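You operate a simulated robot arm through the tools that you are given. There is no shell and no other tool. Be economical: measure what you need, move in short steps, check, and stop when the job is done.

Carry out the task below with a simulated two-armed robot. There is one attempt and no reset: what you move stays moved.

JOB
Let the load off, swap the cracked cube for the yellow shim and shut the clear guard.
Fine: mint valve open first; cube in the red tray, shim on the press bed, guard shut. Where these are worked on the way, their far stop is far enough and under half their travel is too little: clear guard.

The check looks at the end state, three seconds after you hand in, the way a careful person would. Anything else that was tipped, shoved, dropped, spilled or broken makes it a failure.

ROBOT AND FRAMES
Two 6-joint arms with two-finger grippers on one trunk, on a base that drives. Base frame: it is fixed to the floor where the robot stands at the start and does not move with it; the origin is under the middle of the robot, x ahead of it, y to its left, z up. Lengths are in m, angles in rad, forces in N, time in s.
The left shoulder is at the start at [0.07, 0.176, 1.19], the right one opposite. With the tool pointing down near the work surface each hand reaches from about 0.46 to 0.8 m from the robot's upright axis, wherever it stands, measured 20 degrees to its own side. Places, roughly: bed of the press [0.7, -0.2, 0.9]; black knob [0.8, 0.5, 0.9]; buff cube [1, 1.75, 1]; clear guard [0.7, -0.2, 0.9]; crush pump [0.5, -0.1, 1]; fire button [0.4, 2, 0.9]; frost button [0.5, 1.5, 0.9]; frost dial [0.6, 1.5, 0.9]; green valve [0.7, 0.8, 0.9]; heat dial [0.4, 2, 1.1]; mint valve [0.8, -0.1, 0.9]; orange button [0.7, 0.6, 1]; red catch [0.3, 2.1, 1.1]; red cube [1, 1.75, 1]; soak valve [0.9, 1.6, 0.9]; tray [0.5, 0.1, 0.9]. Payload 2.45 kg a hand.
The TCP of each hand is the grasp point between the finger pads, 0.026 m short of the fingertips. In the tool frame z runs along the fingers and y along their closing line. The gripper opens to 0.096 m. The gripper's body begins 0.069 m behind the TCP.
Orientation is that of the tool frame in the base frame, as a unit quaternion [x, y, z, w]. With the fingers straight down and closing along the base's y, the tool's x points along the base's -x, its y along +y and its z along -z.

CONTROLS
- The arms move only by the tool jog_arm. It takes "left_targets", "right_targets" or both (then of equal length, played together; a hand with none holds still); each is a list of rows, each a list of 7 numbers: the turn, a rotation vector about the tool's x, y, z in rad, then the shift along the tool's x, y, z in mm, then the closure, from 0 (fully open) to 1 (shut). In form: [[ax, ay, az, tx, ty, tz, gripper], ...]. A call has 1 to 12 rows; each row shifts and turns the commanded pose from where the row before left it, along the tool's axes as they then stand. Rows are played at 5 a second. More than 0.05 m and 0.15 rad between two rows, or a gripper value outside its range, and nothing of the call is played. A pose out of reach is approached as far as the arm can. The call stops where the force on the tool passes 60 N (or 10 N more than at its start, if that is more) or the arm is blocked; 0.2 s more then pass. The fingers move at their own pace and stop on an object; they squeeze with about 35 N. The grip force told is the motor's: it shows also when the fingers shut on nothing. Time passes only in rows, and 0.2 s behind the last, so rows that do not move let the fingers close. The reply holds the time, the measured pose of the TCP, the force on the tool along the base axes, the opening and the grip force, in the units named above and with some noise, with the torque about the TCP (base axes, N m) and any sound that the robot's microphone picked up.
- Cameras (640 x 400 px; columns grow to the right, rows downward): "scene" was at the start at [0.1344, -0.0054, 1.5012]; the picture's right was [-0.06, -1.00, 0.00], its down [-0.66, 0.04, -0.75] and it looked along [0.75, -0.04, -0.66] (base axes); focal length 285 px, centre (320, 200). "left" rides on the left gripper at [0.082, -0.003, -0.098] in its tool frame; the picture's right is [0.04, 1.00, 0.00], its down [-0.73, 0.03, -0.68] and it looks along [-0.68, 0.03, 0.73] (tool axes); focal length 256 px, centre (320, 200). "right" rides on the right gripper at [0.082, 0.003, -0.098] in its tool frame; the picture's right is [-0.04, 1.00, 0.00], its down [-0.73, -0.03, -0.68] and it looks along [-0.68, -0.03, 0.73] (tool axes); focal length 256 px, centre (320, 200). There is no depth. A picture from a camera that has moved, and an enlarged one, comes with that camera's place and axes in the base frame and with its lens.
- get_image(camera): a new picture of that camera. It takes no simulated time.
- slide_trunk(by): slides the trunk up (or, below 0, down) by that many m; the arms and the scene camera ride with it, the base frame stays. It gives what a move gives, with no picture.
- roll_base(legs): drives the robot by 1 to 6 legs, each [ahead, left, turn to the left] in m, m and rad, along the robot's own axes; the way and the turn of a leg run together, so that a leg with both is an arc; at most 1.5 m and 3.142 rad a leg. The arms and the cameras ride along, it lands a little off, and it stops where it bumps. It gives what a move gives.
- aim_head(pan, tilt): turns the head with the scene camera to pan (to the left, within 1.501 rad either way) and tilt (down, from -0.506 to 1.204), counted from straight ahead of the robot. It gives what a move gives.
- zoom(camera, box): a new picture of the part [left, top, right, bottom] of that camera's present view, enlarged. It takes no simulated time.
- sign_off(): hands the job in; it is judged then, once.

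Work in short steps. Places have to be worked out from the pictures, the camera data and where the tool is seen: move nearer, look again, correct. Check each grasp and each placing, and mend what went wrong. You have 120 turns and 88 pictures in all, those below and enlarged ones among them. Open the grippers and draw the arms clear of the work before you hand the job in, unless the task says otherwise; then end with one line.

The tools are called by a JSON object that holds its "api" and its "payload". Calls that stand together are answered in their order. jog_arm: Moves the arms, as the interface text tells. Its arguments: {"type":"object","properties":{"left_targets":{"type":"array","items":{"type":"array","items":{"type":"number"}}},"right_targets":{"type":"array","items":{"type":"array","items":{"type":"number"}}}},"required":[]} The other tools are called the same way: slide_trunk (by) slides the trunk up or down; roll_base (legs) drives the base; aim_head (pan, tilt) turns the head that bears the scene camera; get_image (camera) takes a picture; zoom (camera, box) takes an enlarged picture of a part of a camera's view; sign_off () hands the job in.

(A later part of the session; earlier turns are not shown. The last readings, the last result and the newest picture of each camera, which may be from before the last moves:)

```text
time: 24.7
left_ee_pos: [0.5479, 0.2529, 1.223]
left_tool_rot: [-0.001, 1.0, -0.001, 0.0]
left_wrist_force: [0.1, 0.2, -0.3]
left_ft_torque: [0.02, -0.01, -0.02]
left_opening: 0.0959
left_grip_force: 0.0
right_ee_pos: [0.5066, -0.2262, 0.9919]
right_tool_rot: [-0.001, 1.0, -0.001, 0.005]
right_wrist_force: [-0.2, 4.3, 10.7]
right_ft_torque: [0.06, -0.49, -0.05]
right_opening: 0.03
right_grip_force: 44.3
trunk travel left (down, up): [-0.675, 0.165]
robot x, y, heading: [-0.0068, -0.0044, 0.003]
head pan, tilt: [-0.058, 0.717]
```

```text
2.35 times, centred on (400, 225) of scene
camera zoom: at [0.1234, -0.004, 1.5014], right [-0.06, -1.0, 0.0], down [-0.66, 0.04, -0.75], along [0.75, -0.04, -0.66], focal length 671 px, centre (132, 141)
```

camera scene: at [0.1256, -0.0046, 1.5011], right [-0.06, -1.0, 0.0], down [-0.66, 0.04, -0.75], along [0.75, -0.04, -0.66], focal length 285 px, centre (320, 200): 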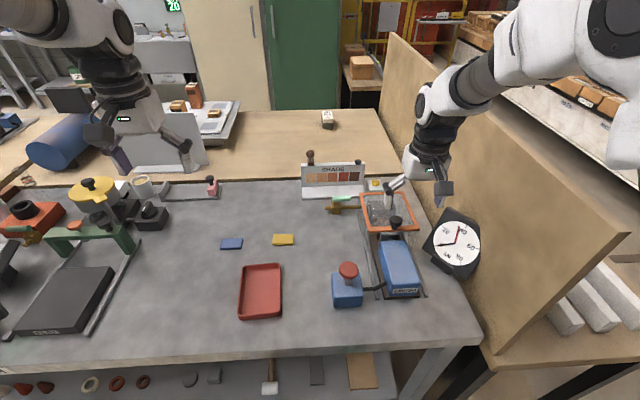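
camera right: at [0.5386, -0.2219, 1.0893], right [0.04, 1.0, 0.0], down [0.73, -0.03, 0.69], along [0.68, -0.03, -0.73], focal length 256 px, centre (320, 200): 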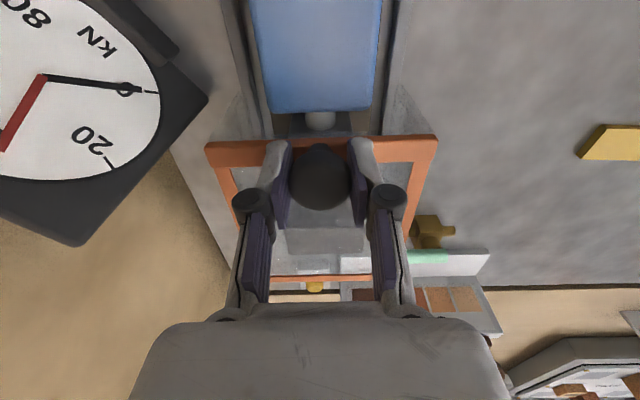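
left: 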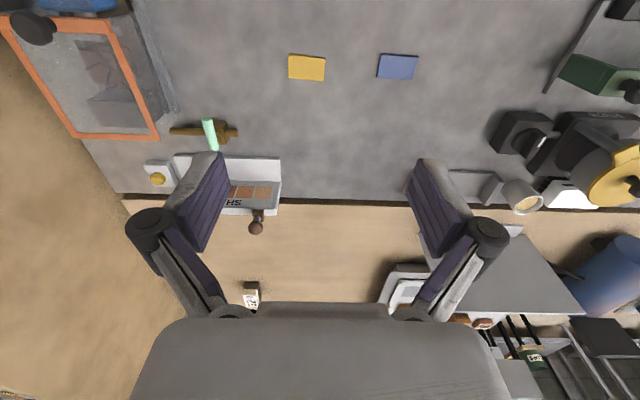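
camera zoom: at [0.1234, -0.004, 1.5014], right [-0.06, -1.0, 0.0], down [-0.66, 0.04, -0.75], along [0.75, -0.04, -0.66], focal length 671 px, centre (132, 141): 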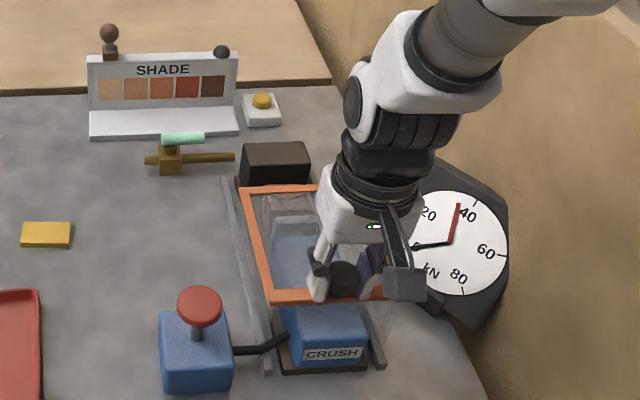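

The anvil is uncovered; continue until the stop.

{"api": "jog_arm", "payload": {"right_targets": [[0, 0, 0, 12, 0, 0, 1], [0, 0, 0, 12, 0, 0, 1], [0, 0, 0, 12, 0, 0, 1], [0, 0, 0, 0, 0, 0, 1]]}}

{"api": "zoom", "payload": {"camera": "scene", "box": [320, 140, 480, 310]}}

```text
time: 25.7
left_ee_pos: [0.5486, 0.2543, 1.2222]
left_tool_rot: [0.0, 1.0, -0.001, 0.001]
left_wrist_force: [0.2, 0.1, 0.2]
left_ft_torque: [0.03, -0.02, -0.02]
left_opening: 0.0961
left_grip_force: 0.1
right_ee_pos: [0.471, -0.2258, 0.9903]
right_tool_rot: [-0.001, 1.0, 0.0, 0.006]
right_wrist_force: [5.9, 6.9, 15.2]
right_ft_torque: [0.09, -0.49, 0.03]
right_opening: 0.0303
right_grip_force: 45.1
trunk travel left (down, up): [-0.675, 0.165]
robot x, y, heading: [-0.0072, -0.0012, -0.004]
head pan, tilt: [-0.058, 0.717]
```

```text
2.35 times, centred on (400, 225) of scene
camera zoom: at [0.1244, -0.0033, 1.5013], right [-0.06, -1.0, 0.0], down [-0.66, 0.04, -0.75], along [0.75, -0.04, -0.66], focal length 671 px, centre (132, 141)
```

zoom: 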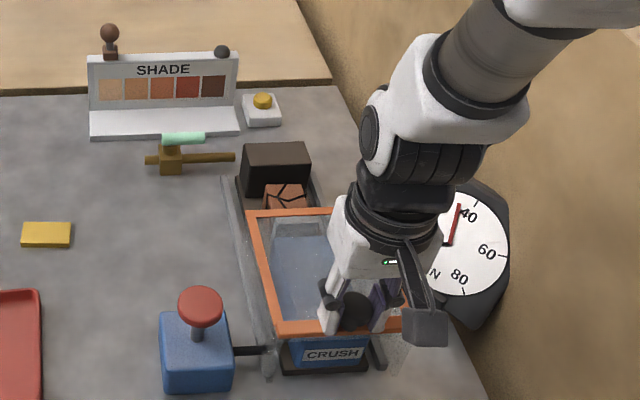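

The cracked cube is emerging. A bit further toward the stop.

{"api": "jog_arm", "payload": {"right_targets": [[0, 0, 0, 10, 0, 0, 1], [0, 0, 0, 10, 0, 0, 1], [0, 0, 0, 10, 0, 0, 1], [0, 0, 0, 0, 0, 0, 1]]}}

{"api": "zoom", "payload": {"camera": "scene", "box": [320, 140, 480, 310]}}

```text
time: 26.5
left_ee_pos: [0.5508, 0.2517, 1.2215]
left_tool_rot: [-0.001, 1.0, 0.0, 0.0]
left_wrist_force: [-0.7, -0.2, -0.5]
left_ft_torque: [-0.01, 0.0, 0.01]
left_opening: 0.0963
left_grip_force: 0.0
right_ee_pos: [0.4506, -0.2259, 0.9902]
right_tool_rot: [0.0, 1.0, 0.0, 0.009]
right_wrist_force: [0.6, -0.6, -0.1]
right_ft_torque: [-0.02, -0.04, 0.02]
right_opening: 0.0001
right_grip_force: 24.6
trunk travel left (down, up): [-0.675, 0.165]
robot x, y, heading: [-0.0057, -0.0037, 0.003]
head pan, tilt: [-0.058, 0.717]
stopped in row 3 (right hand): the force on the tool passed its limit at 72 N (the readings are from after the stop); the commanded pose is now the measured one
```

```text
2.35 times, centred on (400, 225) of scene
camera zoom: at [0.1271, -0.005, 1.5005], right [-0.06, -1.0, 0.0], down [-0.66, 0.04, -0.75], along [0.75, -0.04, -0.66], focal length 671 px, centre (132, 141)
```

zoom: 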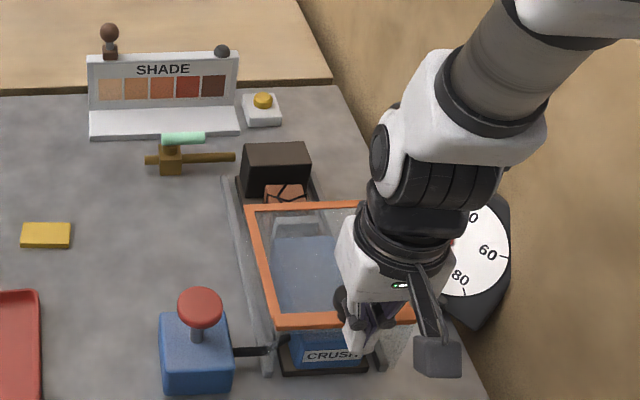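

The guard hit its stop and the fingers slipped off the knob. I open after lifting straight up, and check the guard.

{"api": "jog_arm", "payload": {"right_targets": [[0, 0, 0, 0, 0, -30, 1], [0, 0, 0, -20, 0, -40, 1], [0, 0, 0, -20, 0, -40, 0.5], [0, 0, 0, 0, 0, 0, 0]]}}

{"api": "get_image", "payload": {"camera": "right"}}

{"api": "zoom", "payload": {"camera": "scene", "box": [320, 140, 480, 310]}}

```text
time: 27.5
left_ee_pos: [0.5504, 0.2527, 1.2223]
left_tool_rot: [0.001, 1.0, 0.0, 0.001]
left_wrist_force: [-0.5, 0.4, -0.1]
left_ft_torque: [-0.03, 0.02, -0.01]
left_opening: 0.0963
left_grip_force: 0.0
right_ee_pos: [0.4875, -0.2293, 1.103]
right_tool_rot: [-0.001, 1.0, 0.0, 0.009]
right_wrist_force: [0.8, 0.4, -0.6]
right_ft_torque: [0.03, -0.02, 0.0]
right_opening: 0.0959
right_grip_force: 0.0
trunk travel left (down, up): [-0.675, 0.165]
robot x, y, heading: [-0.0097, -0.0022, 0.001]
head pan, tilt: [-0.058, 0.717]
```

```text
50 pictures are left
camera right: at [0.4032, -0.2248, 1.2006], right [0.04, 1.0, 0.0], down [0.72, -0.03, 0.69], along [0.69, -0.03, -0.72], focal length 256 px, centre (320, 200)
```

right: 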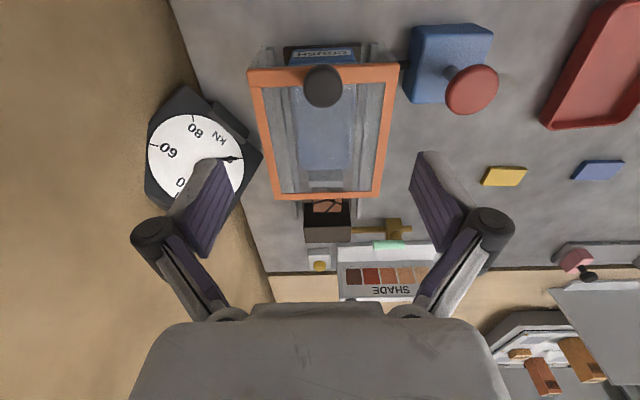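

```text
2.35 times, centred on (400, 225) of scene
camera zoom: at [0.1261, -0.0058, 1.5012], right [-0.06, -1.0, 0.0], down [-0.66, 0.04, -0.75], along [0.75, -0.04, -0.66], focal length 671 px, centre (132, 141)
```

zoom: 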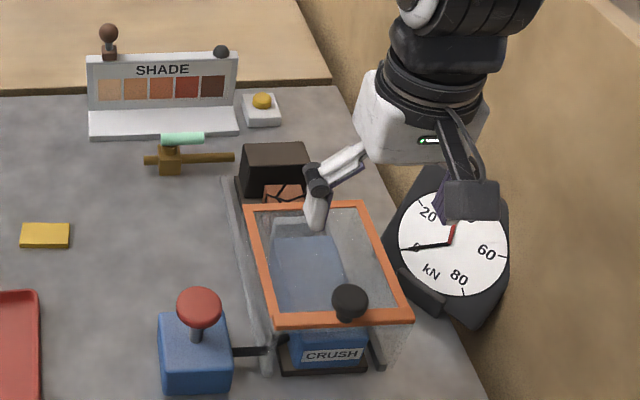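

The guard rests near its far stop (knob at x≈0.48, travel ≈0.14). Now I move forward to look at the cube in the gap.

{"api": "jog_arm", "payload": {"right_targets": [[0, 0, 0, -40, 3, 0, 0], [0, 0, 0, -40, 0, 0, 0], [0, 0, 0, -30, 0, 10, 0], [0, 0, 0, 0, 0, 10, 0]]}}

{"api": "get_image", "payload": {"camera": "right"}}

{"api": "zoom", "payload": {"camera": "right", "box": [260, 60, 400, 200]}}

```text
time: 28.5
left_ee_pos: [0.5509, 0.2527, 1.2234]
left_tool_rot: [0.0, 1.0, 0.0, 0.0]
left_wrist_force: [-0.3, 0.1, 0.2]
left_ft_torque: [0.02, 0.02, -0.04]
left_opening: 0.096
left_grip_force: 0.1
right_ee_pos: [0.5986, -0.2241, 1.0849]
right_tool_rot: [0.0, 1.0, 0.0, 0.01]
right_wrist_force: [0.2, 1.1, -1.0]
right_ft_torque: [0.0, -0.01, -0.01]
right_opening: 0.0962
right_grip_force: 0.0
trunk travel left (down, up): [-0.675, 0.165]
robot x, y, heading: [-0.0111, 0.0004, -0.001]
head pan, tilt: [-0.058, 0.717]
```

```text
48 pictures are left
camera right: at [0.5139, -0.2195, 1.1815], right [0.04, 1.0, 0.0], down [0.72, -0.03, 0.69], along [0.69, -0.03, -0.72], focal length 256 px, centre (320, 200)
```

right: 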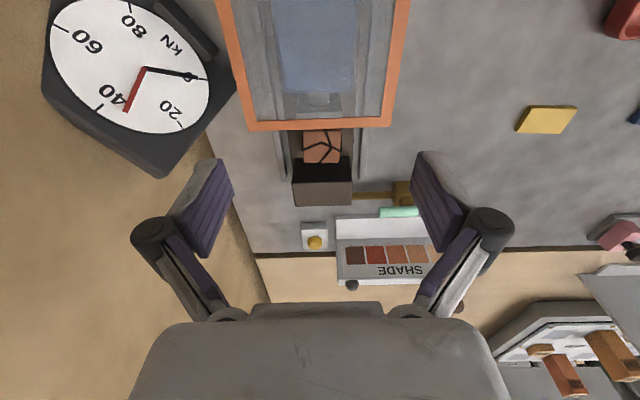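

```text
2.86 times, centred on (330, 130) of right
camera zoom: at [0.5139, -0.2195, 1.1815], right [0.04, 1.0, 0.0], down [0.72, -0.03, 0.69], along [0.69, -0.03, -0.72], focal length 731 px, centre (291, 400)
```

zoom: 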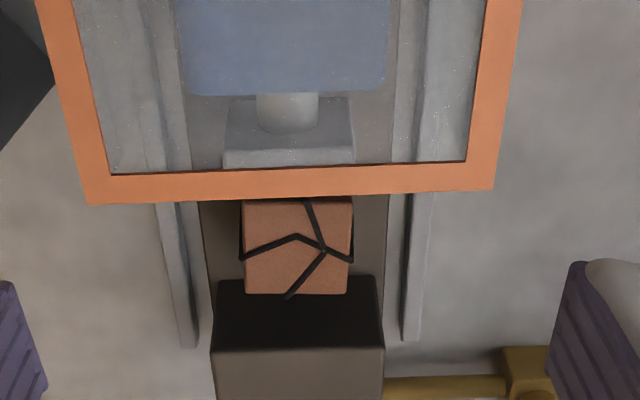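

The cube's top is about 46 mm square, centred at (0.684, −0.225) with top z≈0.908, 27 mm clear of the guard edge. I move above it with the fingers narrowed to stay inside the rails.

{"api": "jog_arm", "payload": {"right_targets": [[0, 0, 0, -30, 0, 20, 0.3], [0, 0, 0, -30, 0, 20, 0.3], [0, 0, 0, -25, 0, 20, 0.3], [0, 0, 0, 0, 0, 25, 0.3], [0, 0, 0, 0, 0, 0, 0.3]]}}

{"api": "get_image", "payload": {"camera": "right"}}

{"api": "zoom", "payload": {"camera": "scene", "box": [320, 140, 480, 310]}}

```text
time: 29.7
left_ee_pos: [0.5491, 0.2522, 1.2221]
left_tool_rot: [0.0, 1.0, 0.0, -0.001]
left_wrist_force: [-0.3, 0.1, -0.5]
left_ft_torque: [-0.04, -0.04, -0.02]
left_opening: 0.0961
left_grip_force: 0.1
right_ee_pos: [0.6848, -0.2217, 1.0007]
right_tool_rot: [-0.002, 1.0, 0.0, 0.009]
right_wrist_force: [-0.7, -0.3, -0.3]
right_ft_torque: [-0.02, -0.02, 0.0]
right_opening: 0.067
right_grip_force: 0.1
trunk travel left (down, up): [-0.675, 0.165]
robot x, y, heading: [-0.0066, -0.0005, 0.005]
head pan, tilt: [-0.058, 0.717]
```

```text
46 pictures are left
camera right: at [0.6009, -0.2183, 1.0981], right [0.04, 1.0, 0.0], down [0.72, -0.03, 0.69], along [0.69, -0.03, -0.72], focal length 256 px, centre (320, 200)
```

right: 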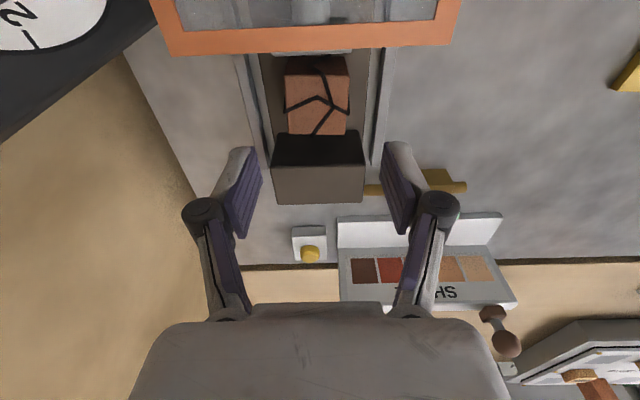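

```text
2.35 times, centred on (400, 225) of scene
camera zoom: at [0.1252, -0.0056, 1.5013], right [-0.06, -1.0, 0.0], down [-0.66, 0.04, -0.75], along [0.75, -0.04, -0.66], focal length 671 px, centre (132, 141)
```

zoom: 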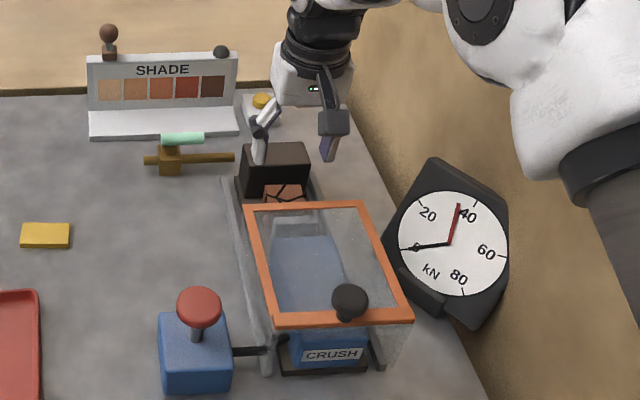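

Cube centre ≈ (0.686, −0.2255). I shift 4 mm in y and descend partway, then look.

{"api": "jog_arm", "payload": {"right_targets": [[0, 0, 0, 0, -4, 35, 0.3], [0, 0, 0, 0, 0, 30, 0.3], [0, 0, 0, 0, 0, 0, 0.3]]}}

{"api": "get_image", "payload": {"camera": "right"}}

```text
time: 30.5
left_ee_pos: [0.5494, 0.2521, 1.2225]
left_tool_rot: [0.0, 1.0, -0.001, 0.0]
left_wrist_force: [0.9, -0.6, 0.4]
left_ft_torque: [0.03, 0.01, 0.01]
left_opening: 0.0959
left_grip_force: 0.2
right_ee_pos: [0.6855, -0.2259, 0.9355]
right_tool_rot: [-0.002, 1.0, 0.001, 0.01]
right_wrist_force: [-0.6, 0.8, -0.6]
right_ft_torque: [0.01, 0.0, -0.01]
right_opening: 0.0673
right_grip_force: 0.0
trunk travel left (down, up): [-0.675, 0.165]
robot x, y, heading: [-0.0073, -0.0006, -0.0]
head pan, tilt: [-0.058, 0.717]
```

```text
44 pictures are left
camera right: at [0.6015, -0.2225, 1.0331], right [0.04, 1.0, 0.0], down [0.72, -0.03, 0.69], along [0.69, -0.03, -0.72], focal length 256 px, centre (320, 200)
```

right: 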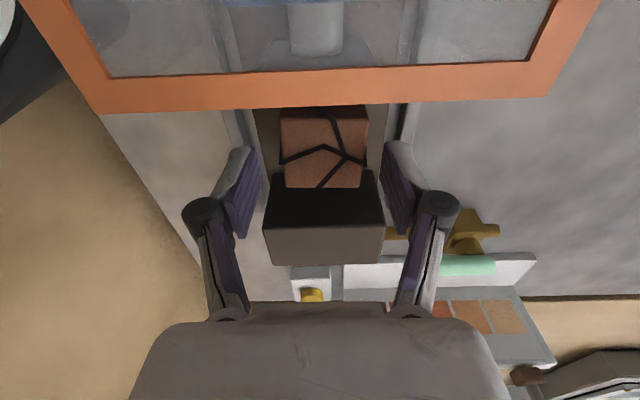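

Fingers are symmetric about the cube. Descend the last 38 mm and close.

{"api": "jog_arm", "payload": {"right_targets": [[0, 0, 0, 0, 0, 20, 0.3], [0, 0, 0, 0, 0, 18, 0.3], [0, 0, 0, 0, 0, 0, 0.45], [0, 0, 0, 0, 0, 0, 0.7], [0, 0, 0, 0, 0, 0, 0.7]]}}

{"api": "get_image", "payload": {"camera": "right"}}

```text
time: 31.7
left_ee_pos: [0.5498, 0.2519, 1.2224]
left_tool_rot: [0.0, 1.0, 0.001, 0.0]
left_wrist_force: [0.5, -0.6, 0.5]
left_ft_torque: [-0.03, 0.0, 0.02]
left_opening: 0.0962
left_grip_force: 0.1
right_ee_pos: [0.6881, -0.2274, 0.8977]
right_tool_rot: [-0.001, 1.0, 0.0, 0.01]
right_wrist_force: [-1.2, 0.1, -0.3]
right_ft_torque: [0.0, -0.01, 0.0]
right_opening: 0.0444
right_grip_force: 34.4
trunk travel left (down, up): [-0.675, 0.165]
robot x, y, heading: [-0.0114, -0.0011, -0.0]
head pan, tilt: [-0.058, 0.717]
```

```text
43 pictures are left
camera right: at [0.6045, -0.2238, 0.9949], right [0.04, 1.0, 0.0], down [0.72, -0.03, 0.69], along [0.69, -0.03, -0.72], focal length 256 px, centre (320, 200)
```

right: 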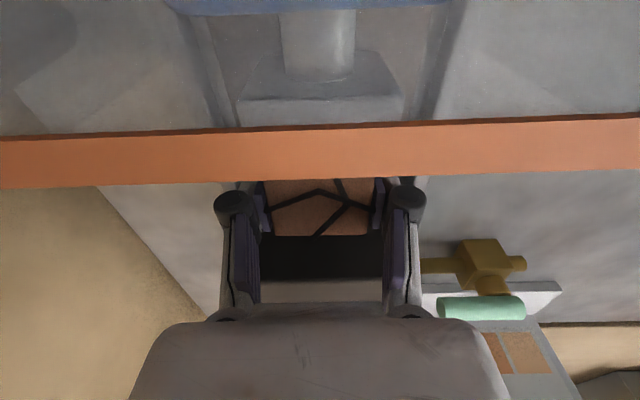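

Cube held (44 mm, 34 N). Lift straight up.

{"api": "jog_arm", "payload": {"right_targets": [[0, 0, 0, 0, 0, -25, 0.7], [0, 0, 0, 0, 0, -40, 0.7], [0, 0, 0, 0, 0, -45, 0.7], [0, 0, 0, 0, 0, -45, 0.7], [0, 0, 0, 0, 0, -15, 0.7]]}}

{"api": "get_image", "payload": {"camera": "scene"}}

```text
time: 32.9
left_ee_pos: [0.5496, 0.2519, 1.2228]
left_tool_rot: [0.001, 1.0, 0.0, 0.0]
left_wrist_force: [-0.3, -0.2, 0.3]
left_ft_torque: [0.01, 0.03, 0.02]
left_opening: 0.0961
left_grip_force: 0.1
right_ee_pos: [0.6843, -0.2274, 1.0693]
right_tool_rot: [0.0, 1.0, 0.0, 0.009]
right_wrist_force: [-0.3, 0.5, -1.8]
right_ft_torque: [-0.03, 0.0, -0.02]
right_opening: 0.0442
right_grip_force: 34.9
trunk travel left (down, up): [-0.675, 0.165]
robot x, y, heading: [-0.0062, -0.0018, -0.0]
head pan, tilt: [-0.058, 0.717]
```

```text
42 pictures are left
camera scene: at [0.1261, -0.0059, 1.5011], right [-0.06, -1.0, 0.0], down [-0.66, 0.04, -0.75], along [0.75, -0.04, -0.66], focal length 285 px, centre (320, 200)
```

scene: 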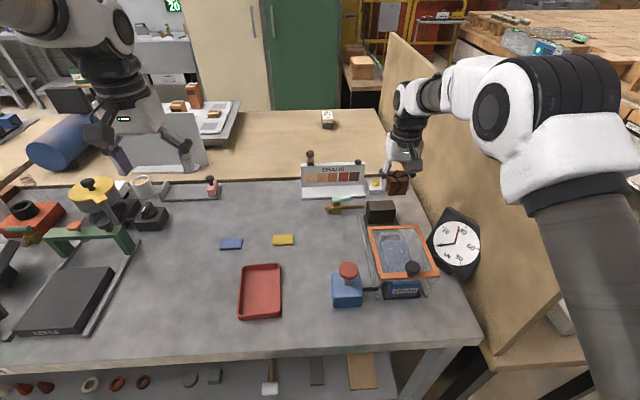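

Tray centre is about (0.525, 0.12). I carry the cube there at height while moving the left arm out of the way.

{"api": "jog_arm", "payload": {"right_targets": [[0, 0, 0, 0, 0, 0, 0.7], [0, 0, 0, 10, 20, 0, 0.7], [0, 0, 0, 18, 43, 0, 0.7], [0, 0, 0, 18, 43, 0, 0.7], [0, 0, 0, 18, 43, 0, 0.7], [0, 0, 0, 18, 43, 0, 0.7], [0, 0, 0, 18, 43, 0, 0.7], [0, 0, 0, 18, 43, 0, 0.7], [0, 0, 0, 18, 43, 0, 0.7], [0, 0, 0, 18, 26, 0, 0.7], [0, 0, 0, 0, 0, 0, 0.7]], "left_targets": [[0, 0, 0, 0, 40, 0, 0], [0, 0, 0, 0, 40, 0, 0], [0, 0, 0, 0, 40, 0, 0], [0, 0, 0, 0, 40, 0, 0], [0, 0, 0, 0, 0, 0, 0], [0, 0, 0, 0, 0, 0, 0], [0, 0, 0, 0, 0, 0, 0], [0, 0, 0, 0, 0, 0, 0], [0, 0, 0, 0, 0, 0, 0], [0, 0, 0, 0, 0, 0, 0], [0, 0, 0, 0, 0, 0, 0]]}}

{"api": "get_image", "payload": {"camera": "right"}}

{"api": "get_image", "payload": {"camera": "scene"}}

```text
time: 35.3
left_ee_pos: [0.5477, 0.4105, 1.2213]
left_tool_rot: [0.001, 1.0, 0.001, 0.0]
left_wrist_force: [-0.1, 0.4, 0.8]
left_ft_torque: [-0.01, -0.01, 0.02]
left_opening: 0.0962
left_grip_force: 0.1
right_ee_pos: [0.6395, -0.0514, 1.0839]
right_tool_rot: [0.017, 1.0, 0.016, 0.008]
right_wrist_force: [-0.2, 0.5, -1.3]
right_ft_torque: [0.02, -0.03, 0.01]
right_opening: 0.0444
right_grip_force: 35.2
right hand out of reach, approached as far as the arm can: row 6, 7, 8, 9, 10
trunk travel left (down, up): [-0.675, 0.165]
robot x, y, heading: [-0.0098, -0.0004, 0.0]
head pan, tilt: [-0.058, 0.717]
```

```text
41 pictures are left
camera right: at [0.5568, -0.0476, 1.1817], right [0.07, 1.0, 0.03], down [0.72, -0.08, 0.69], along [0.69, -0.03, -0.72], focal length 256 px, centre (320, 200)
```

right: 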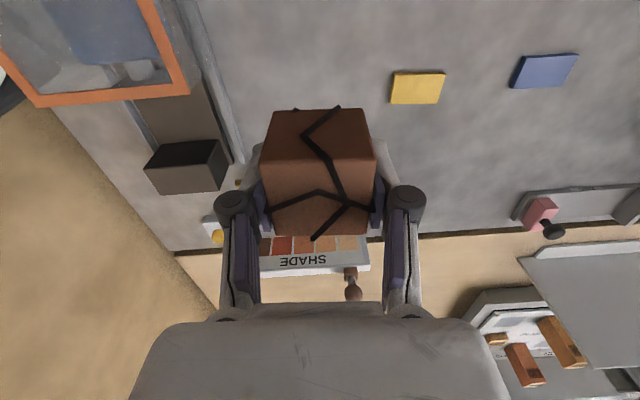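

```text
40 pictures are left
camera scene: at [0.1257, -0.0059, 1.5012], right [-0.06, -1.0, 0.0], down [-0.66, 0.04, -0.75], along [0.75, -0.04, -0.66], focal length 285 px, centre (320, 200)
```

scene: 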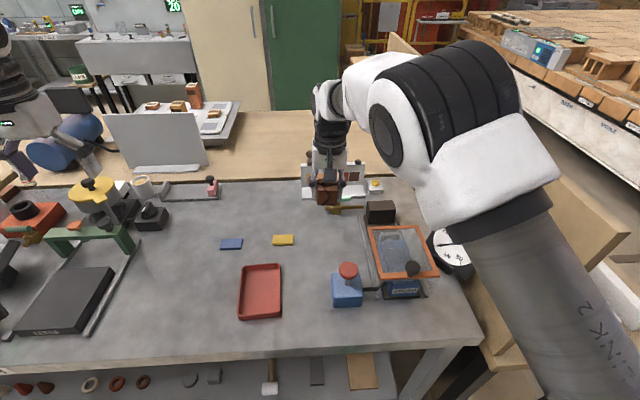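

The right hand can't cross that far; driving the base to the left will bring the tray into its zone.

{"api": "roll_base", "payload": {"legs": [[0, 0.32, 0]]}}

{"api": "get_image", "payload": {"camera": "scene"}}

```text
time: 37.4
left_ee_pos: [0.5521, 0.732, 1.2209]
left_tool_rot: [0.003, 1.0, 0.0, 0.0]
left_wrist_force: [-0.2, -0.2, -0.7]
left_ft_torque: [-0.01, -0.03, 0.01]
left_opening: 0.0961
left_grip_force: 0.1
right_ee_pos: [0.6398, 0.2712, 1.0821]
right_tool_rot: [0.02, 1.0, 0.015, 0.006]
right_wrist_force: [-0.3, 0.5, -1.1]
right_ft_torque: [-0.01, 0.0, 0.02]
right_opening: 0.0442
right_grip_force: 34.8
trunk travel left (down, up): [-0.675, 0.165]
robot x, y, heading: [-0.0077, 0.3299, -0.008]
head pan, tilt: [-0.058, 0.717]
```

```text
39 pictures are left
camera scene: at [0.1269, 0.3192, 1.5012], right [-0.06, -1.0, 0.0], down [-0.66, 0.04, -0.75], along [0.75, -0.05, -0.66], focal length 285 px, centre (320, 200)
```

scene: 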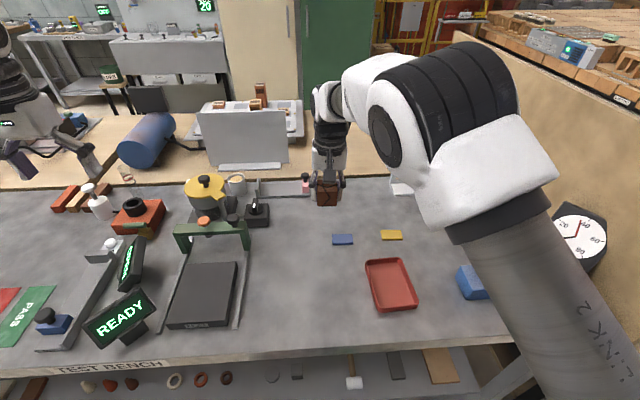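

Now the tray is reachable: centre ≈ (0.52, 0.115). Move above it.

{"api": "jog_arm", "payload": {"right_targets": [[0, 0, 0, 25, -34, 0, 0.7], [0, 0, 0, 25, -34, 0, 0.7], [0, 0, 0, 25, -34, 0, 0.7], [0, 0, 0, 25, -34, 0, 0.7], [0, 0, 0, 10, -18, 0, 0.7], [0, 0, 0, 0, 0, 0, 0.7]]}}

{"api": "get_image", "payload": {"camera": "right"}}

```text
time: 38.8
left_ee_pos: [0.5525, 0.7333, 1.2202]
left_tool_rot: [0.003, 1.0, -0.001, 0.001]
left_wrist_force: [0.2, 0.1, -0.3]
left_ft_torque: [0.0, 0.03, 0.02]
left_opening: 0.0958
left_grip_force: 0.1
right_ee_pos: [0.5242, 0.1247, 1.0755]
right_tool_rot: [0.019, 1.0, 0.015, 0.007]
right_wrist_force: [0.2, -0.4, -0.8]
right_ft_torque: [0.02, -0.02, 0.0]
right_opening: 0.0444
right_grip_force: 34.9
trunk travel left (down, up): [-0.675, 0.165]
robot x, y, heading: [-0.0077, 0.325, -0.007]
head pan, tilt: [-0.058, 0.717]
```

```text
38 pictures are left
camera right: at [0.4407, 0.1283, 1.1734], right [0.08, 1.0, 0.03], down [0.72, -0.08, 0.69], along [0.69, -0.03, -0.73], focal length 256 px, centre (320, 200)
```

right: 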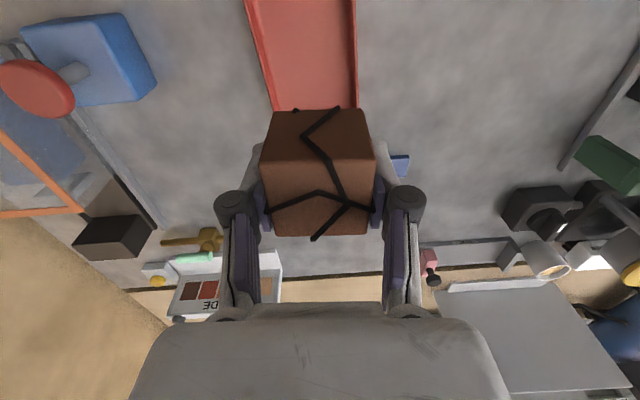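

Tray centreline is y≈0.120. Descend, easing the last part.

{"api": "jog_arm", "payload": {"right_targets": [[0, 0, 0, 0, -4, 40, 0.7], [0, 0, 0, 0, 0, 45, 0.7], [0, 0, 0, 0, 0, 45, 0.7], [0, 0, 0, 0, 0, 35, 0.7], [0, 0, 0, 0, 0, 0, 0.7]]}}

{"api": "get_image", "payload": {"camera": "right"}}

{"api": "zoom", "payload": {"camera": "scene", "box": [320, 210, 480, 330]}}

```text
time: 40.0
left_ee_pos: [0.5519, 0.7345, 1.2212]
left_tool_rot: [0.004, 1.0, 0.0, 0.0]
left_wrist_force: [-0.3, -0.1, 0.0]
left_ft_torque: [0.02, -0.02, -0.04]
left_opening: 0.0958
left_grip_force: 0.1
right_ee_pos: [0.5247, 0.1256, 0.9103]
right_tool_rot: [0.02, 1.0, 0.015, 0.006]
right_wrist_force: [0.2, -0.1, -1.7]
right_ft_torque: [-0.02, 0.0, 0.04]
right_opening: 0.0441
right_grip_force: 35.4
trunk travel left (down, up): [-0.675, 0.165]
robot x, y, heading: [-0.0062, 0.3239, -0.007]
head pan, tilt: [-0.058, 0.717]
```

```text
37 pictures are left
camera right: at [0.4419, 0.1295, 1.0077], right [0.08, 1.0, 0.03], down [0.72, -0.08, 0.69], along [0.69, -0.03, -0.73], focal length 256 px, centre (320, 200)
```

right: 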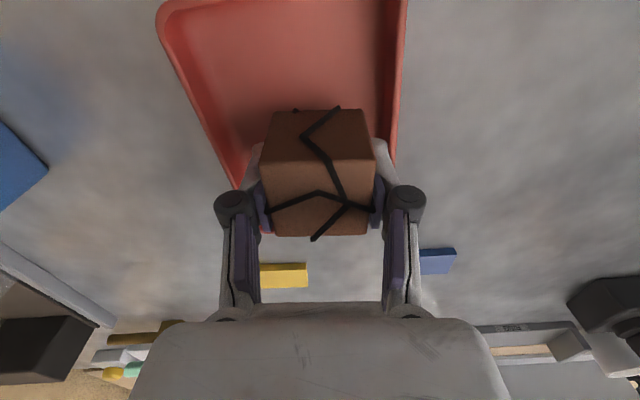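

```text
3.33 times, centred on (400, 270) of scene
camera zoom: at [0.1262, 0.3202, 1.5013], right [-0.06, -1.0, 0.0], down [-0.66, 0.04, -0.75], along [0.75, -0.05, -0.66], focal length 950 px, centre (53, -33)
```

zoom: 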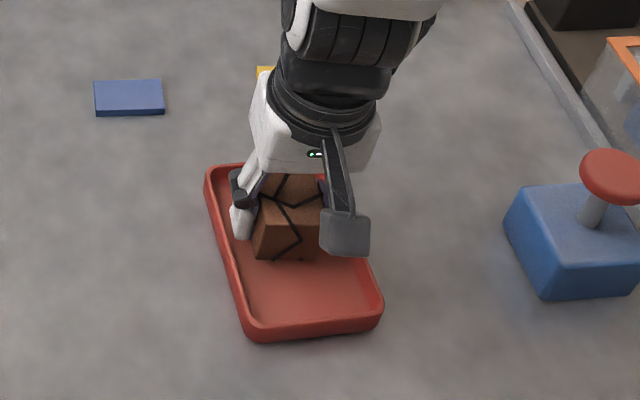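

The cube is in the tray footprint but nearer the left/far wall; shift 15 mm back and 9 mm right, then lower gently.

{"api": "jog_arm", "payload": {"right_targets": [[0, 0, 0, 15, -9, 0, 0.7], [0, 0, 0, 0, 0, 8, 0.7], [0, 0, 0, 0, 0, 5, 0.7], [0, 0, 0, 0, 0, 3, 0.7], [0, 0, 0, 0, 0, 0, 0.7]]}}

{"api": "zoom", "payload": {"camera": "scene", "box": [320, 210, 480, 330]}}

```text
time: 41.2
left_ee_pos: [0.5523, 0.7335, 1.2213]
left_tool_rot: [0.004, 1.0, 0.0, 0.0]
left_wrist_force: [-0.6, 0.1, -0.7]
left_ft_torque: [0.01, -0.03, 0.01]
left_opening: 0.0962
left_grip_force: 0.0
right_ee_pos: [0.5109, 0.1171, 0.8935]
right_tool_rot: [0.02, 1.0, 0.014, 0.008]
right_wrist_force: [0.4, 0.5, -1.1]
right_ft_torque: [0.02, 0.01, 0.03]
right_opening: 0.0442
right_grip_force: 35.4
trunk travel left (down, up): [-0.675, 0.165]
robot x, y, heading: [-0.0043, 0.3274, -0.005]
head pan, tilt: [-0.058, 0.717]
```

```text
3.33 times, centred on (400, 270) of scene
camera zoom: at [0.127, 0.3201, 1.5012], right [-0.06, -1.0, 0.0], down [-0.66, 0.04, -0.75], along [0.75, -0.05, -0.66], focal length 950 px, centre (53, -33)
```

zoom: 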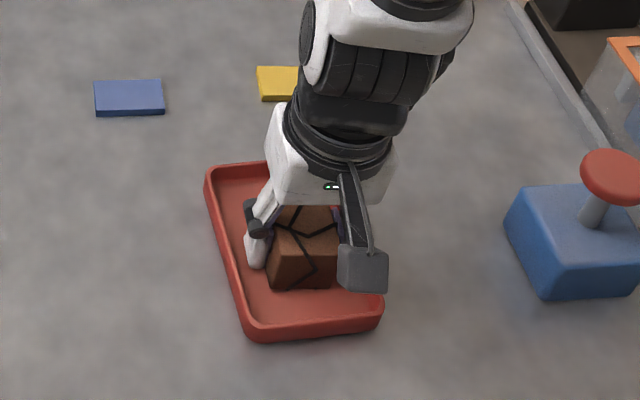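

No contact yet; lower in 2 mm steps watching force.

{"api": "jog_arm", "payload": {"right_targets": [[0, 0, 0, 0, 0, 2, 0.7], [0, 0, 0, 0, 0, 2, 0.7], [0, 0, 0, 0, 0, 0, 0.7]]}}

```text
time: 42.0
left_ee_pos: [0.551, 0.7331, 1.2222]
left_tool_rot: [0.004, 1.0, 0.0, 0.0]
left_wrist_force: [-0.1, 0.1, -0.8]
left_ft_torque: [-0.01, 0.05, 0.0]
left_opening: 0.096
left_grip_force: 0.1
right_ee_pos: [0.5113, 0.1163, 0.892]
right_tool_rot: [0.02, 1.0, 0.015, 0.009]
right_wrist_force: [3.4, -4.5, 19.7]
right_ft_torque: [-0.63, -0.05, 0.07]
right_opening: 0.0444
right_grip_force: 34.8
trunk travel left (down, up): [-0.675, 0.165]
robot x, y, heading: [-0.0066, 0.3294, -0.014]
head pan, tilt: [-0.058, 0.717]
```

Contact (20 N upward). Release with a small opening and lift.

{"api": "jog_arm", "payload": {"right_targets": [[0, 0, 0, 0, 0, -1, 0.5], [0, 0, 0, 0, 0, 0, 0.4], [0, 0, 0, 0, 0, 0, 0.35], [0, 0, 0, 0, 0, -20, 0.35], [0, 0, 0, 0, 0, -45, 0.35], [0, 0, 0, 0, 0, -45, 0.35], [0, 0, 0, 0, 0, -45, 0.35], [0, 0, 0, 0, 0, 0, 0.35]]}}

{"api": "get_image", "payload": {"camera": "right"}}

```text
time: 43.8
left_ee_pos: [0.5524, 0.7323, 1.2199]
left_tool_rot: [0.004, 1.0, 0.0, -0.001]
left_wrist_force: [0.5, -0.1, 0.0]
left_ft_torque: [0.04, -0.01, 0.02]
left_opening: 0.096
left_grip_force: 0.2
right_ee_pos: [0.5101, 0.1119, 1.0475]
right_tool_rot: [0.02, 1.0, 0.014, 0.006]
right_wrist_force: [-0.5, -0.1, 0.2]
right_ft_torque: [0.03, 0.05, 0.0]
right_opening: 0.0625
right_grip_force: 0.0
trunk travel left (down, up): [-0.675, 0.165]
robot x, y, heading: [-0.0081, 0.3289, -0.006]
head pan, tilt: [-0.058, 0.717]
```

```text
34 pictures are left
camera right: at [0.4275, 0.117, 1.1455], right [0.08, 1.0, 0.03], down [0.72, -0.08, 0.69], along [0.69, -0.03, -0.73], focal length 256 px, centre (320, 200)
```

right: 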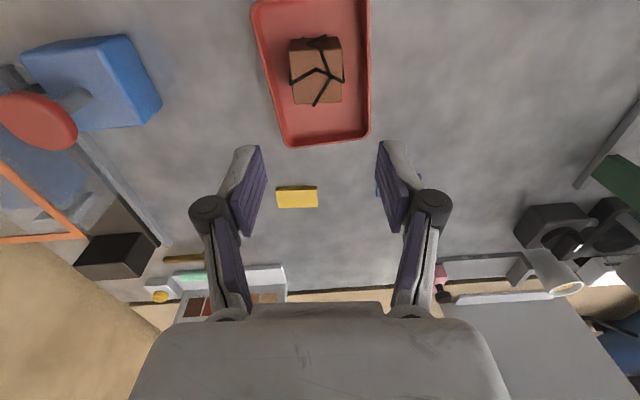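

Cube sits well inside the tray. Shim is at about (0.688, 0.071), ~60×42 mm, long side along y. I correct the small tool tilt and move over it.

{"api": "jog_arm", "payload": {"right_targets": [[0.03, 0.012, 0, -30, -8, 0, 0.15], [0, 0, 0, -40, -9, 0, 0.15], [0, 0, 0, -40, -9, 10, 0.15], [0, 0, 0, -40, -9, 20, 0.15], [0, 0, 0, -28, -6, 30, 0.15], [0, 0, 0, 0, 0, 30, 0.15], [0, 0, 0, 0, 0, 0, 0.15]]}}

{"api": "get_image", "payload": {"camera": "right"}}

```text
time: 45.4
left_ee_pos: [0.552, 0.7345, 1.2202]
left_tool_rot: [0.003, 1.0, 0.0, 0.0]
left_wrist_force: [-0.2, -0.3, 0.3]
left_ft_torque: [-0.01, -0.03, -0.02]
left_opening: 0.0962
left_grip_force: 0.0
right_ee_pos: [0.688, 0.0617, 0.9576]
right_tool_rot: [0.02, 1.0, -0.001, 0.002]
right_wrist_force: [1.1, -0.6, 0.3]
right_ft_torque: [0.04, 0.01, -0.02]
right_opening: 0.0819
right_grip_force: 0.1
trunk travel left (down, up): [-0.675, 0.165]
robot x, y, heading: [-0.0095, 0.3226, -0.006]
head pan, tilt: [-0.058, 0.717]
```

```text
33 pictures are left
camera right: at [0.6051, 0.0684, 1.0563], right [0.08, 1.0, 0.0], down [0.73, -0.06, 0.68], along [0.68, -0.05, -0.73], focal length 256 px, centre (320, 200)
```

right: 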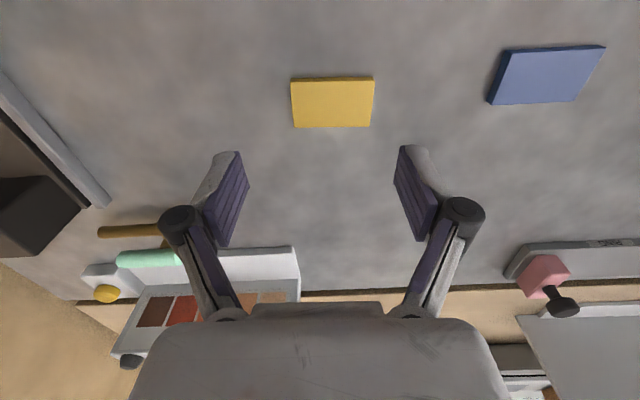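

Shim centre (0.685, 0.073). I correct and descend to just above the table.

{"api": "jog_arm", "payload": {"right_targets": [[0, 0, 0, 3, 11, 25, 0.15], [0, 0, 0, 0, 0, 25, 0.15], [0, 0, 0, 0, 0, 15, 0.15], [0, 0, 0, 0, 0, 4, 0.15], [0, 0, 0, 0, 0, 0, 0.15]]}}

{"api": "get_image", "payload": {"camera": "right"}}

```text
time: 46.6
left_ee_pos: [0.5514, 0.7332, 1.2217]
left_tool_rot: [0.003, 1.0, -0.001, 0.001]
left_wrist_force: [1.1, -0.7, 0.2]
left_ft_torque: [-0.01, 0.02, 0.0]
left_opening: 0.0962
left_grip_force: 0.0
right_ee_pos: [0.6831, 0.0734, 0.8871]
right_tool_rot: [0.02, 1.0, 0.0, 0.002]
right_wrist_force: [0.0, 0.7, 0.4]
right_ft_torque: [-0.01, 0.01, 0.0]
right_opening: 0.0818
right_grip_force: 0.1
trunk travel left (down, up): [-0.675, 0.165]
robot x, y, heading: [-0.0063, 0.3282, -0.005]
head pan, tilt: [-0.058, 0.717]
```

```text
32 pictures are left
camera right: at [0.6012, 0.0803, 0.9861], right [0.08, 1.0, 0.0], down [0.73, -0.06, 0.68], along [0.68, -0.05, -0.73], focal length 256 px, centre (320, 200)
```

right: 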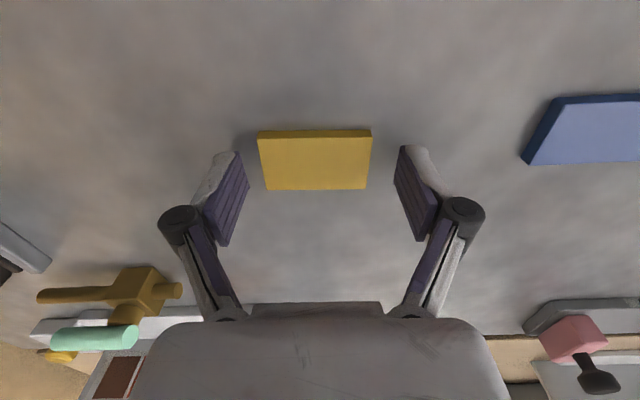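

Well centred. Lower 2.5 mm more and close.

{"api": "jog_arm", "payload": {"right_targets": [[0, 0, 0, -2, 0, 2.5, 0.15], [0, 0, 0, 0, 0, 0, 0.3], [0, 0, 0, 0, 0, 0, 0.5], [0, 0, 0, 0, 0, 0, 0.5]]}}

{"api": "get_image", "payload": {"camera": "right"}}

```text
time: 47.6
left_ee_pos: [0.5513, 0.7327, 1.2213]
left_tool_rot: [0.003, 1.0, 0.0, 0.001]
left_wrist_force: [-0.6, 0.0, 0.2]
left_ft_torque: [-0.04, 0.0, -0.04]
left_opening: 0.0961
left_grip_force: 0.0
right_ee_pos: [0.6853, 0.0732, 0.8849]
right_tool_rot: [0.02, 1.0, 0.0, 0.001]
right_wrist_force: [-0.8, -0.8, 0.8]
right_ft_torque: [-0.04, 0.01, 0.0]
right_opening: 0.059
right_grip_force: 34.8
trunk travel left (down, up): [-0.675, 0.165]
robot x, y, heading: [-0.0036, 0.325, -0.003]
head pan, tilt: [-0.058, 0.717]
```

```text
31 pictures are left
camera right: at [0.6034, 0.0807, 0.9837], right [0.08, 1.0, 0.0], down [0.73, -0.06, 0.68], along [0.68, -0.05, -0.73], focal length 256 px, centre (320, 200)
```

right: 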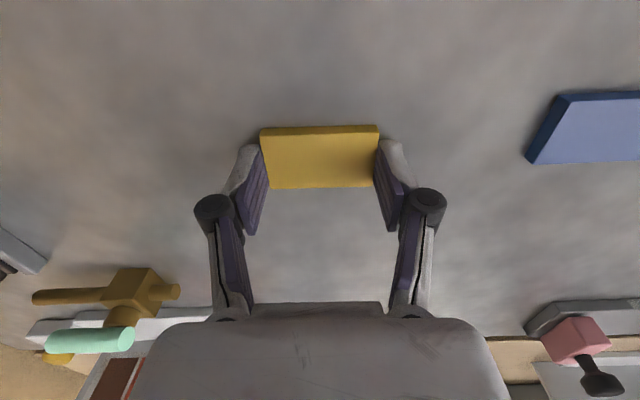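

Shim held (59 mm). Lift, then drive back to the right.

{"api": "jog_arm", "payload": {"right_targets": [[0, 0, 0, 0, 0, -20, 0.5], [0, 0, 0, 0, 0, -45, 0.5], [0, 0, 0, 0, 0, -45, 0.5], [0, 0, 0, 0, 0, -45, 0.5], [0, 0, 0, 0, 0, -40, 0.5], [0, 0, 0, 0, 0, 0, 0.5]]}}

{"api": "roll_base", "payload": {"legs": [[0, -0.3, 0]]}}

{"api": "get_image", "payload": {"camera": "right"}}

```text
time: 49.0
left_ee_pos: [0.552, 0.7343, 1.2218]
left_tool_rot: [0.003, 1.0, 0.0, 0.0]
left_wrist_force: [0.3, 0.3, 0.5]
left_ft_torque: [0.01, 0.02, 0.02]
left_opening: 0.0961
left_grip_force: 0.0
right_ee_pos: [0.685, 0.0736, 1.0805]
right_tool_rot: [0.02, 1.0, 0.0, 0.0]
right_wrist_force: [-0.3, -0.7, 0.8]
right_ft_torque: [0.03, 0.03, 0.01]
right_opening: 0.0587
right_grip_force: 35.2
trunk travel left (down, up): [-0.675, 0.165]
robot x, y, heading: [-0.007, 0.3243, -0.006]
head pan, tilt: [-0.058, 0.717]
```

```text
time: 51.1
left_ee_pos: [0.5499, 0.4335, 1.2222]
left_tool_rot: [0.004, 1.0, -0.001, 0.0]
left_wrist_force: [1.0, 0.6, -0.6]
left_ft_torque: [0.02, 0.02, -0.02]
left_opening: 0.0961
left_grip_force: 0.0
right_ee_pos: [0.682, -0.2265, 1.0831]
right_tool_rot: [0.02, 1.0, 0.001, 0.001]
right_wrist_force: [0.0, -0.7, 0.6]
right_ft_torque: [-0.02, -0.03, -0.02]
right_opening: 0.0586
right_grip_force: 35.0
trunk travel left (down, up): [-0.675, 0.165]
robot x, y, heading: [-0.0112, 0.0241, -0.007]
head pan, tilt: [-0.058, 0.717]
```

```text
30 pictures are left
camera right: at [0.6009, -0.2195, 1.1806], right [0.08, 1.0, 0.0], down [0.73, -0.06, 0.68], along [0.68, -0.06, -0.73], focal length 256 px, centre (320, 200)
```

right: 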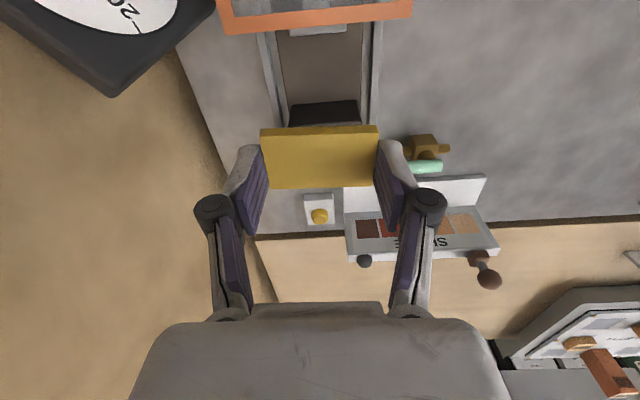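

The hand is luckily right above the bed. I straighten the yaw and descend partway.

{"api": "jog_arm", "payload": {"right_targets": [[0, 0, -0.045, 0, 2, 20, 0.5], [0, 0, 0, 0, 0, 40, 0.5], [0, 0, 0, 0, 0, 40, 0.5], [0, 0, 0, 0, 0, 35, 0.5], [0, 0, 0, 0, 0, 0, 0.5]]}}

{"api": "get_image", "payload": {"camera": "right"}}

{"api": "zoom", "payload": {"camera": "scene", "box": [320, 140, 480, 310]}}

```text
time: 52.3
left_ee_pos: [0.5496, 0.4328, 1.2218]
left_tool_rot: [0.003, 1.0, 0.0, -0.001]
left_wrist_force: [-0.5, -0.3, -0.5]
left_ft_torque: [0.0, -0.01, -0.01]
left_opening: 0.0963
left_grip_force: 0.0
right_ee_pos: [0.6822, -0.2266, 0.9471]
right_tool_rot: [-0.003, 1.0, 0.0, 0.001]
right_wrist_force: [-0.4, -0.2, -0.1]
right_ft_torque: [-0.03, 0.01, 0.02]
right_opening: 0.0588
right_grip_force: 35.0
trunk travel left (down, up): [-0.675, 0.165]
robot x, y, heading: [-0.0075, 0.0248, -0.008]
head pan, tilt: [-0.058, 0.717]
```

```text
29 pictures are left
camera right: at [0.5997, -0.2227, 1.0455], right [0.04, 1.0, 0.0], down [0.73, -0.03, 0.68], along [0.68, -0.02, -0.73], focal length 256 px, centre (320, 200)
```

right: 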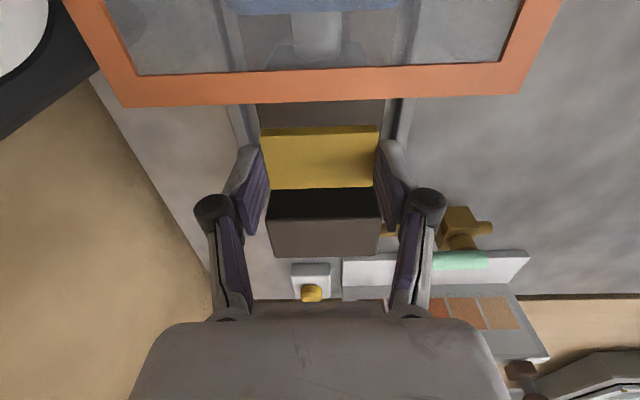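

```text
2.35 times, centred on (400, 225) of scene
camera zoom: at [0.124, 0.0198, 1.5013], right [-0.07, -1.0, 0.0], down [-0.66, 0.04, -0.75], along [0.75, -0.05, -0.66], focal length 671 px, centre (132, 141)
```

zoom: 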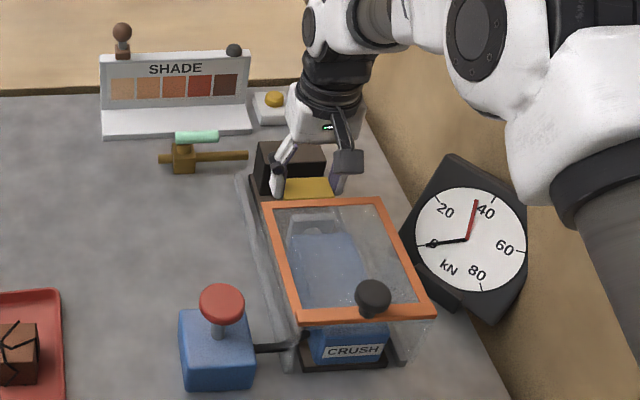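

Everything is lined up between the rails and before the anvil. Descend to just above the bed and then feel down.

{"api": "jog_arm", "payload": {"right_targets": [[0, 0, 0, 0, 0, 25, 0.5], [0, 0, 0, 0, 0, 20, 0.5], [0, 0, 0, 0, 0, 4, 0.5], [0, 0, 0, 0, 0, 2, 0.5], [0, 0, 0, 0, 0, 2, 0.5], [0, 0, 0, 0, 0, 0, 0.5]]}}

```text
time: 53.7
left_ee_pos: [0.5483, 0.433, 1.2236]
left_tool_rot: [0.004, 1.0, 0.0, 0.002]
left_wrist_force: [0.5, -0.1, -0.1]
left_ft_torque: [-0.02, 0.01, -0.04]
left_opening: 0.0961
left_grip_force: 0.1
right_ee_pos: [0.6817, -0.2255, 0.8967]
right_tool_rot: [-0.002, 1.0, 0.0, 0.004]
right_wrist_force: [2.7, -4.8, 19.2]
right_ft_torque: [-0.15, 0.08, 0.01]
right_opening: 0.0586
right_grip_force: 35.1
trunk travel left (down, up): [-0.675, 0.165]
robot x, y, heading: [-0.0104, 0.0278, -0.008]
head pan, tilt: [-0.058, 0.717]
```

Contact at z=0.897 (19 N). Release with a small opening and look.

{"api": "jog_arm", "payload": {"right_targets": [[0, 0, 0, 0, 0, -1, 0.38], [0, 0, 0, 0, 0, 0, 0.3], [0, 0, 0, 0, 0, 0, 0.3]]}}

{"api": "get_image", "payload": {"camera": "right"}}

```text
time: 54.5
left_ee_pos: [0.5502, 0.4339, 1.2204]
left_tool_rot: [0.004, 1.0, -0.001, 0.0]
left_wrist_force: [0.0, -0.4, -0.1]
left_ft_torque: [0.0, -0.02, -0.04]
left_opening: 0.0961
left_grip_force: 0.0
right_ee_pos: [0.6821, -0.2252, 0.8949]
right_tool_rot: [-0.003, 1.0, -0.001, 0.001]
right_wrist_force: [0.0, -0.4, -0.1]
right_ft_torque: [-0.03, 0.01, -0.01]
right_opening: 0.0674
right_grip_force: 0.1
trunk travel left (down, up): [-0.675, 0.165]
robot x, y, heading: [-0.0118, 0.0228, -0.007]
head pan, tilt: [-0.058, 0.717]
```

```text
27 pictures are left
camera right: at [0.6007, -0.2218, 0.9933], right [0.04, 1.0, 0.0], down [0.73, -0.03, 0.68], along [0.68, -0.02, -0.73], focal length 256 px, centre (320, 200)
```

right: 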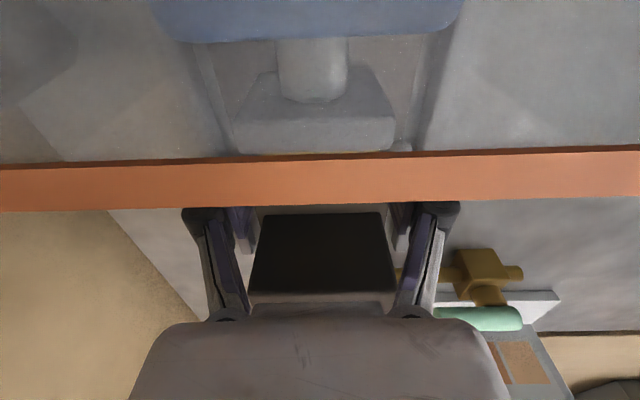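

Released. Lift straight up and check the shim.

{"api": "jog_arm", "payload": {"right_targets": [[0, 0, 0, 0, 0, -25, 0.3], [0, 0, 0, 0, 0, -45, 0.3], [0, 0, 0, 0, 0, -45, 0.3], [0, 0, 0, 0, 0, -45, 0.3], [0, 0, 0, 0, 0, 0, 0.3]]}}

{"api": "zoom", "payload": {"camera": "right", "box": [200, 0, 440, 200]}}

```text
time: 55.7
left_ee_pos: [0.5522, 0.4338, 1.2211]
left_tool_rot: [0.005, 1.0, -0.001, 0.0]
left_wrist_force: [0.1, -0.2, 0.1]
left_ft_torque: [0.01, 0.03, -0.01]
left_opening: 0.0961
left_grip_force: 0.2
right_ee_pos: [0.6817, -0.225, 1.0547]
right_tool_rot: [-0.003, 1.0, 0.0, 0.0]
right_wrist_force: [-0.8, 1.1, -0.9]
right_ft_torque: [0.0, -0.03, 0.0]
right_opening: 0.0674
right_grip_force: 0.2
trunk travel left (down, up): [-0.675, 0.165]
robot x, y, heading: [-0.0088, 0.03, -0.01]
head pan, tilt: [-0.058, 0.717]
```

```text
2.00 times, centred on (320, 100) of right
camera zoom: at [0.5997, -0.2215, 1.154], right [0.04, 1.0, 0.0], down [0.73, -0.03, 0.68], along [0.68, -0.02, -0.73], focal length 512 px, centre (320, 400)
```

zoom: 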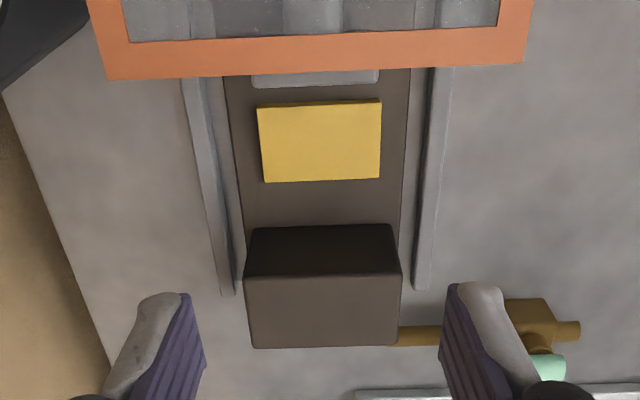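

The shim lies flat on the bed, well placed. Now I go back over the guard knob.

{"api": "jog_arm", "payload": {"right_targets": [[0, 0, 0, 40, 0, -10, 0.3], [0, 0, 0, 45, 0, 0, 0.3], [0, 0, 0, 45, 0, 0, 0.3], [0, 0, 0, 45, 0, 0, 0.3], [0, 0, 0, 25, 0, 0, 0.3], [0, 0, 0, 0, 0, 20, 0.3], [0, 0, 0, 0, 0, 0, 0.3]]}}

{"api": "get_image", "payload": {"camera": "right"}}

```text
time: 57.3
left_ee_pos: [0.5502, 0.4331, 1.222]
left_tool_rot: [0.005, 1.0, 0.0, 0.0]
left_wrist_force: [-0.5, -0.3, -0.7]
left_ft_torque: [-0.01, -0.01, -0.03]
left_opening: 0.0959
left_grip_force: 0.0
right_ee_pos: [0.4813, -0.2284, 1.0423]
right_tool_rot: [-0.003, 1.0, -0.001, 0.001]
right_wrist_force: [-0.4, -0.3, 0.3]
right_ft_torque: [-0.03, -0.02, -0.01]
right_opening: 0.0671
right_grip_force: 0.1
trunk travel left (down, up): [-0.675, 0.165]
robot x, y, heading: [-0.0082, 0.0234, -0.011]
head pan, tilt: [-0.058, 0.717]
```

```text
25 pictures are left
camera right: at [0.3992, -0.2243, 1.1416], right [0.04, 1.0, 0.0], down [0.73, -0.03, 0.68], along [0.68, -0.02, -0.73], focal length 256 px, centre (320, 200)
```

right: 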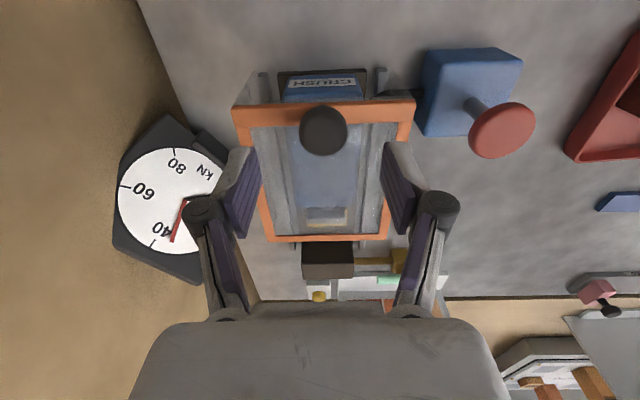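

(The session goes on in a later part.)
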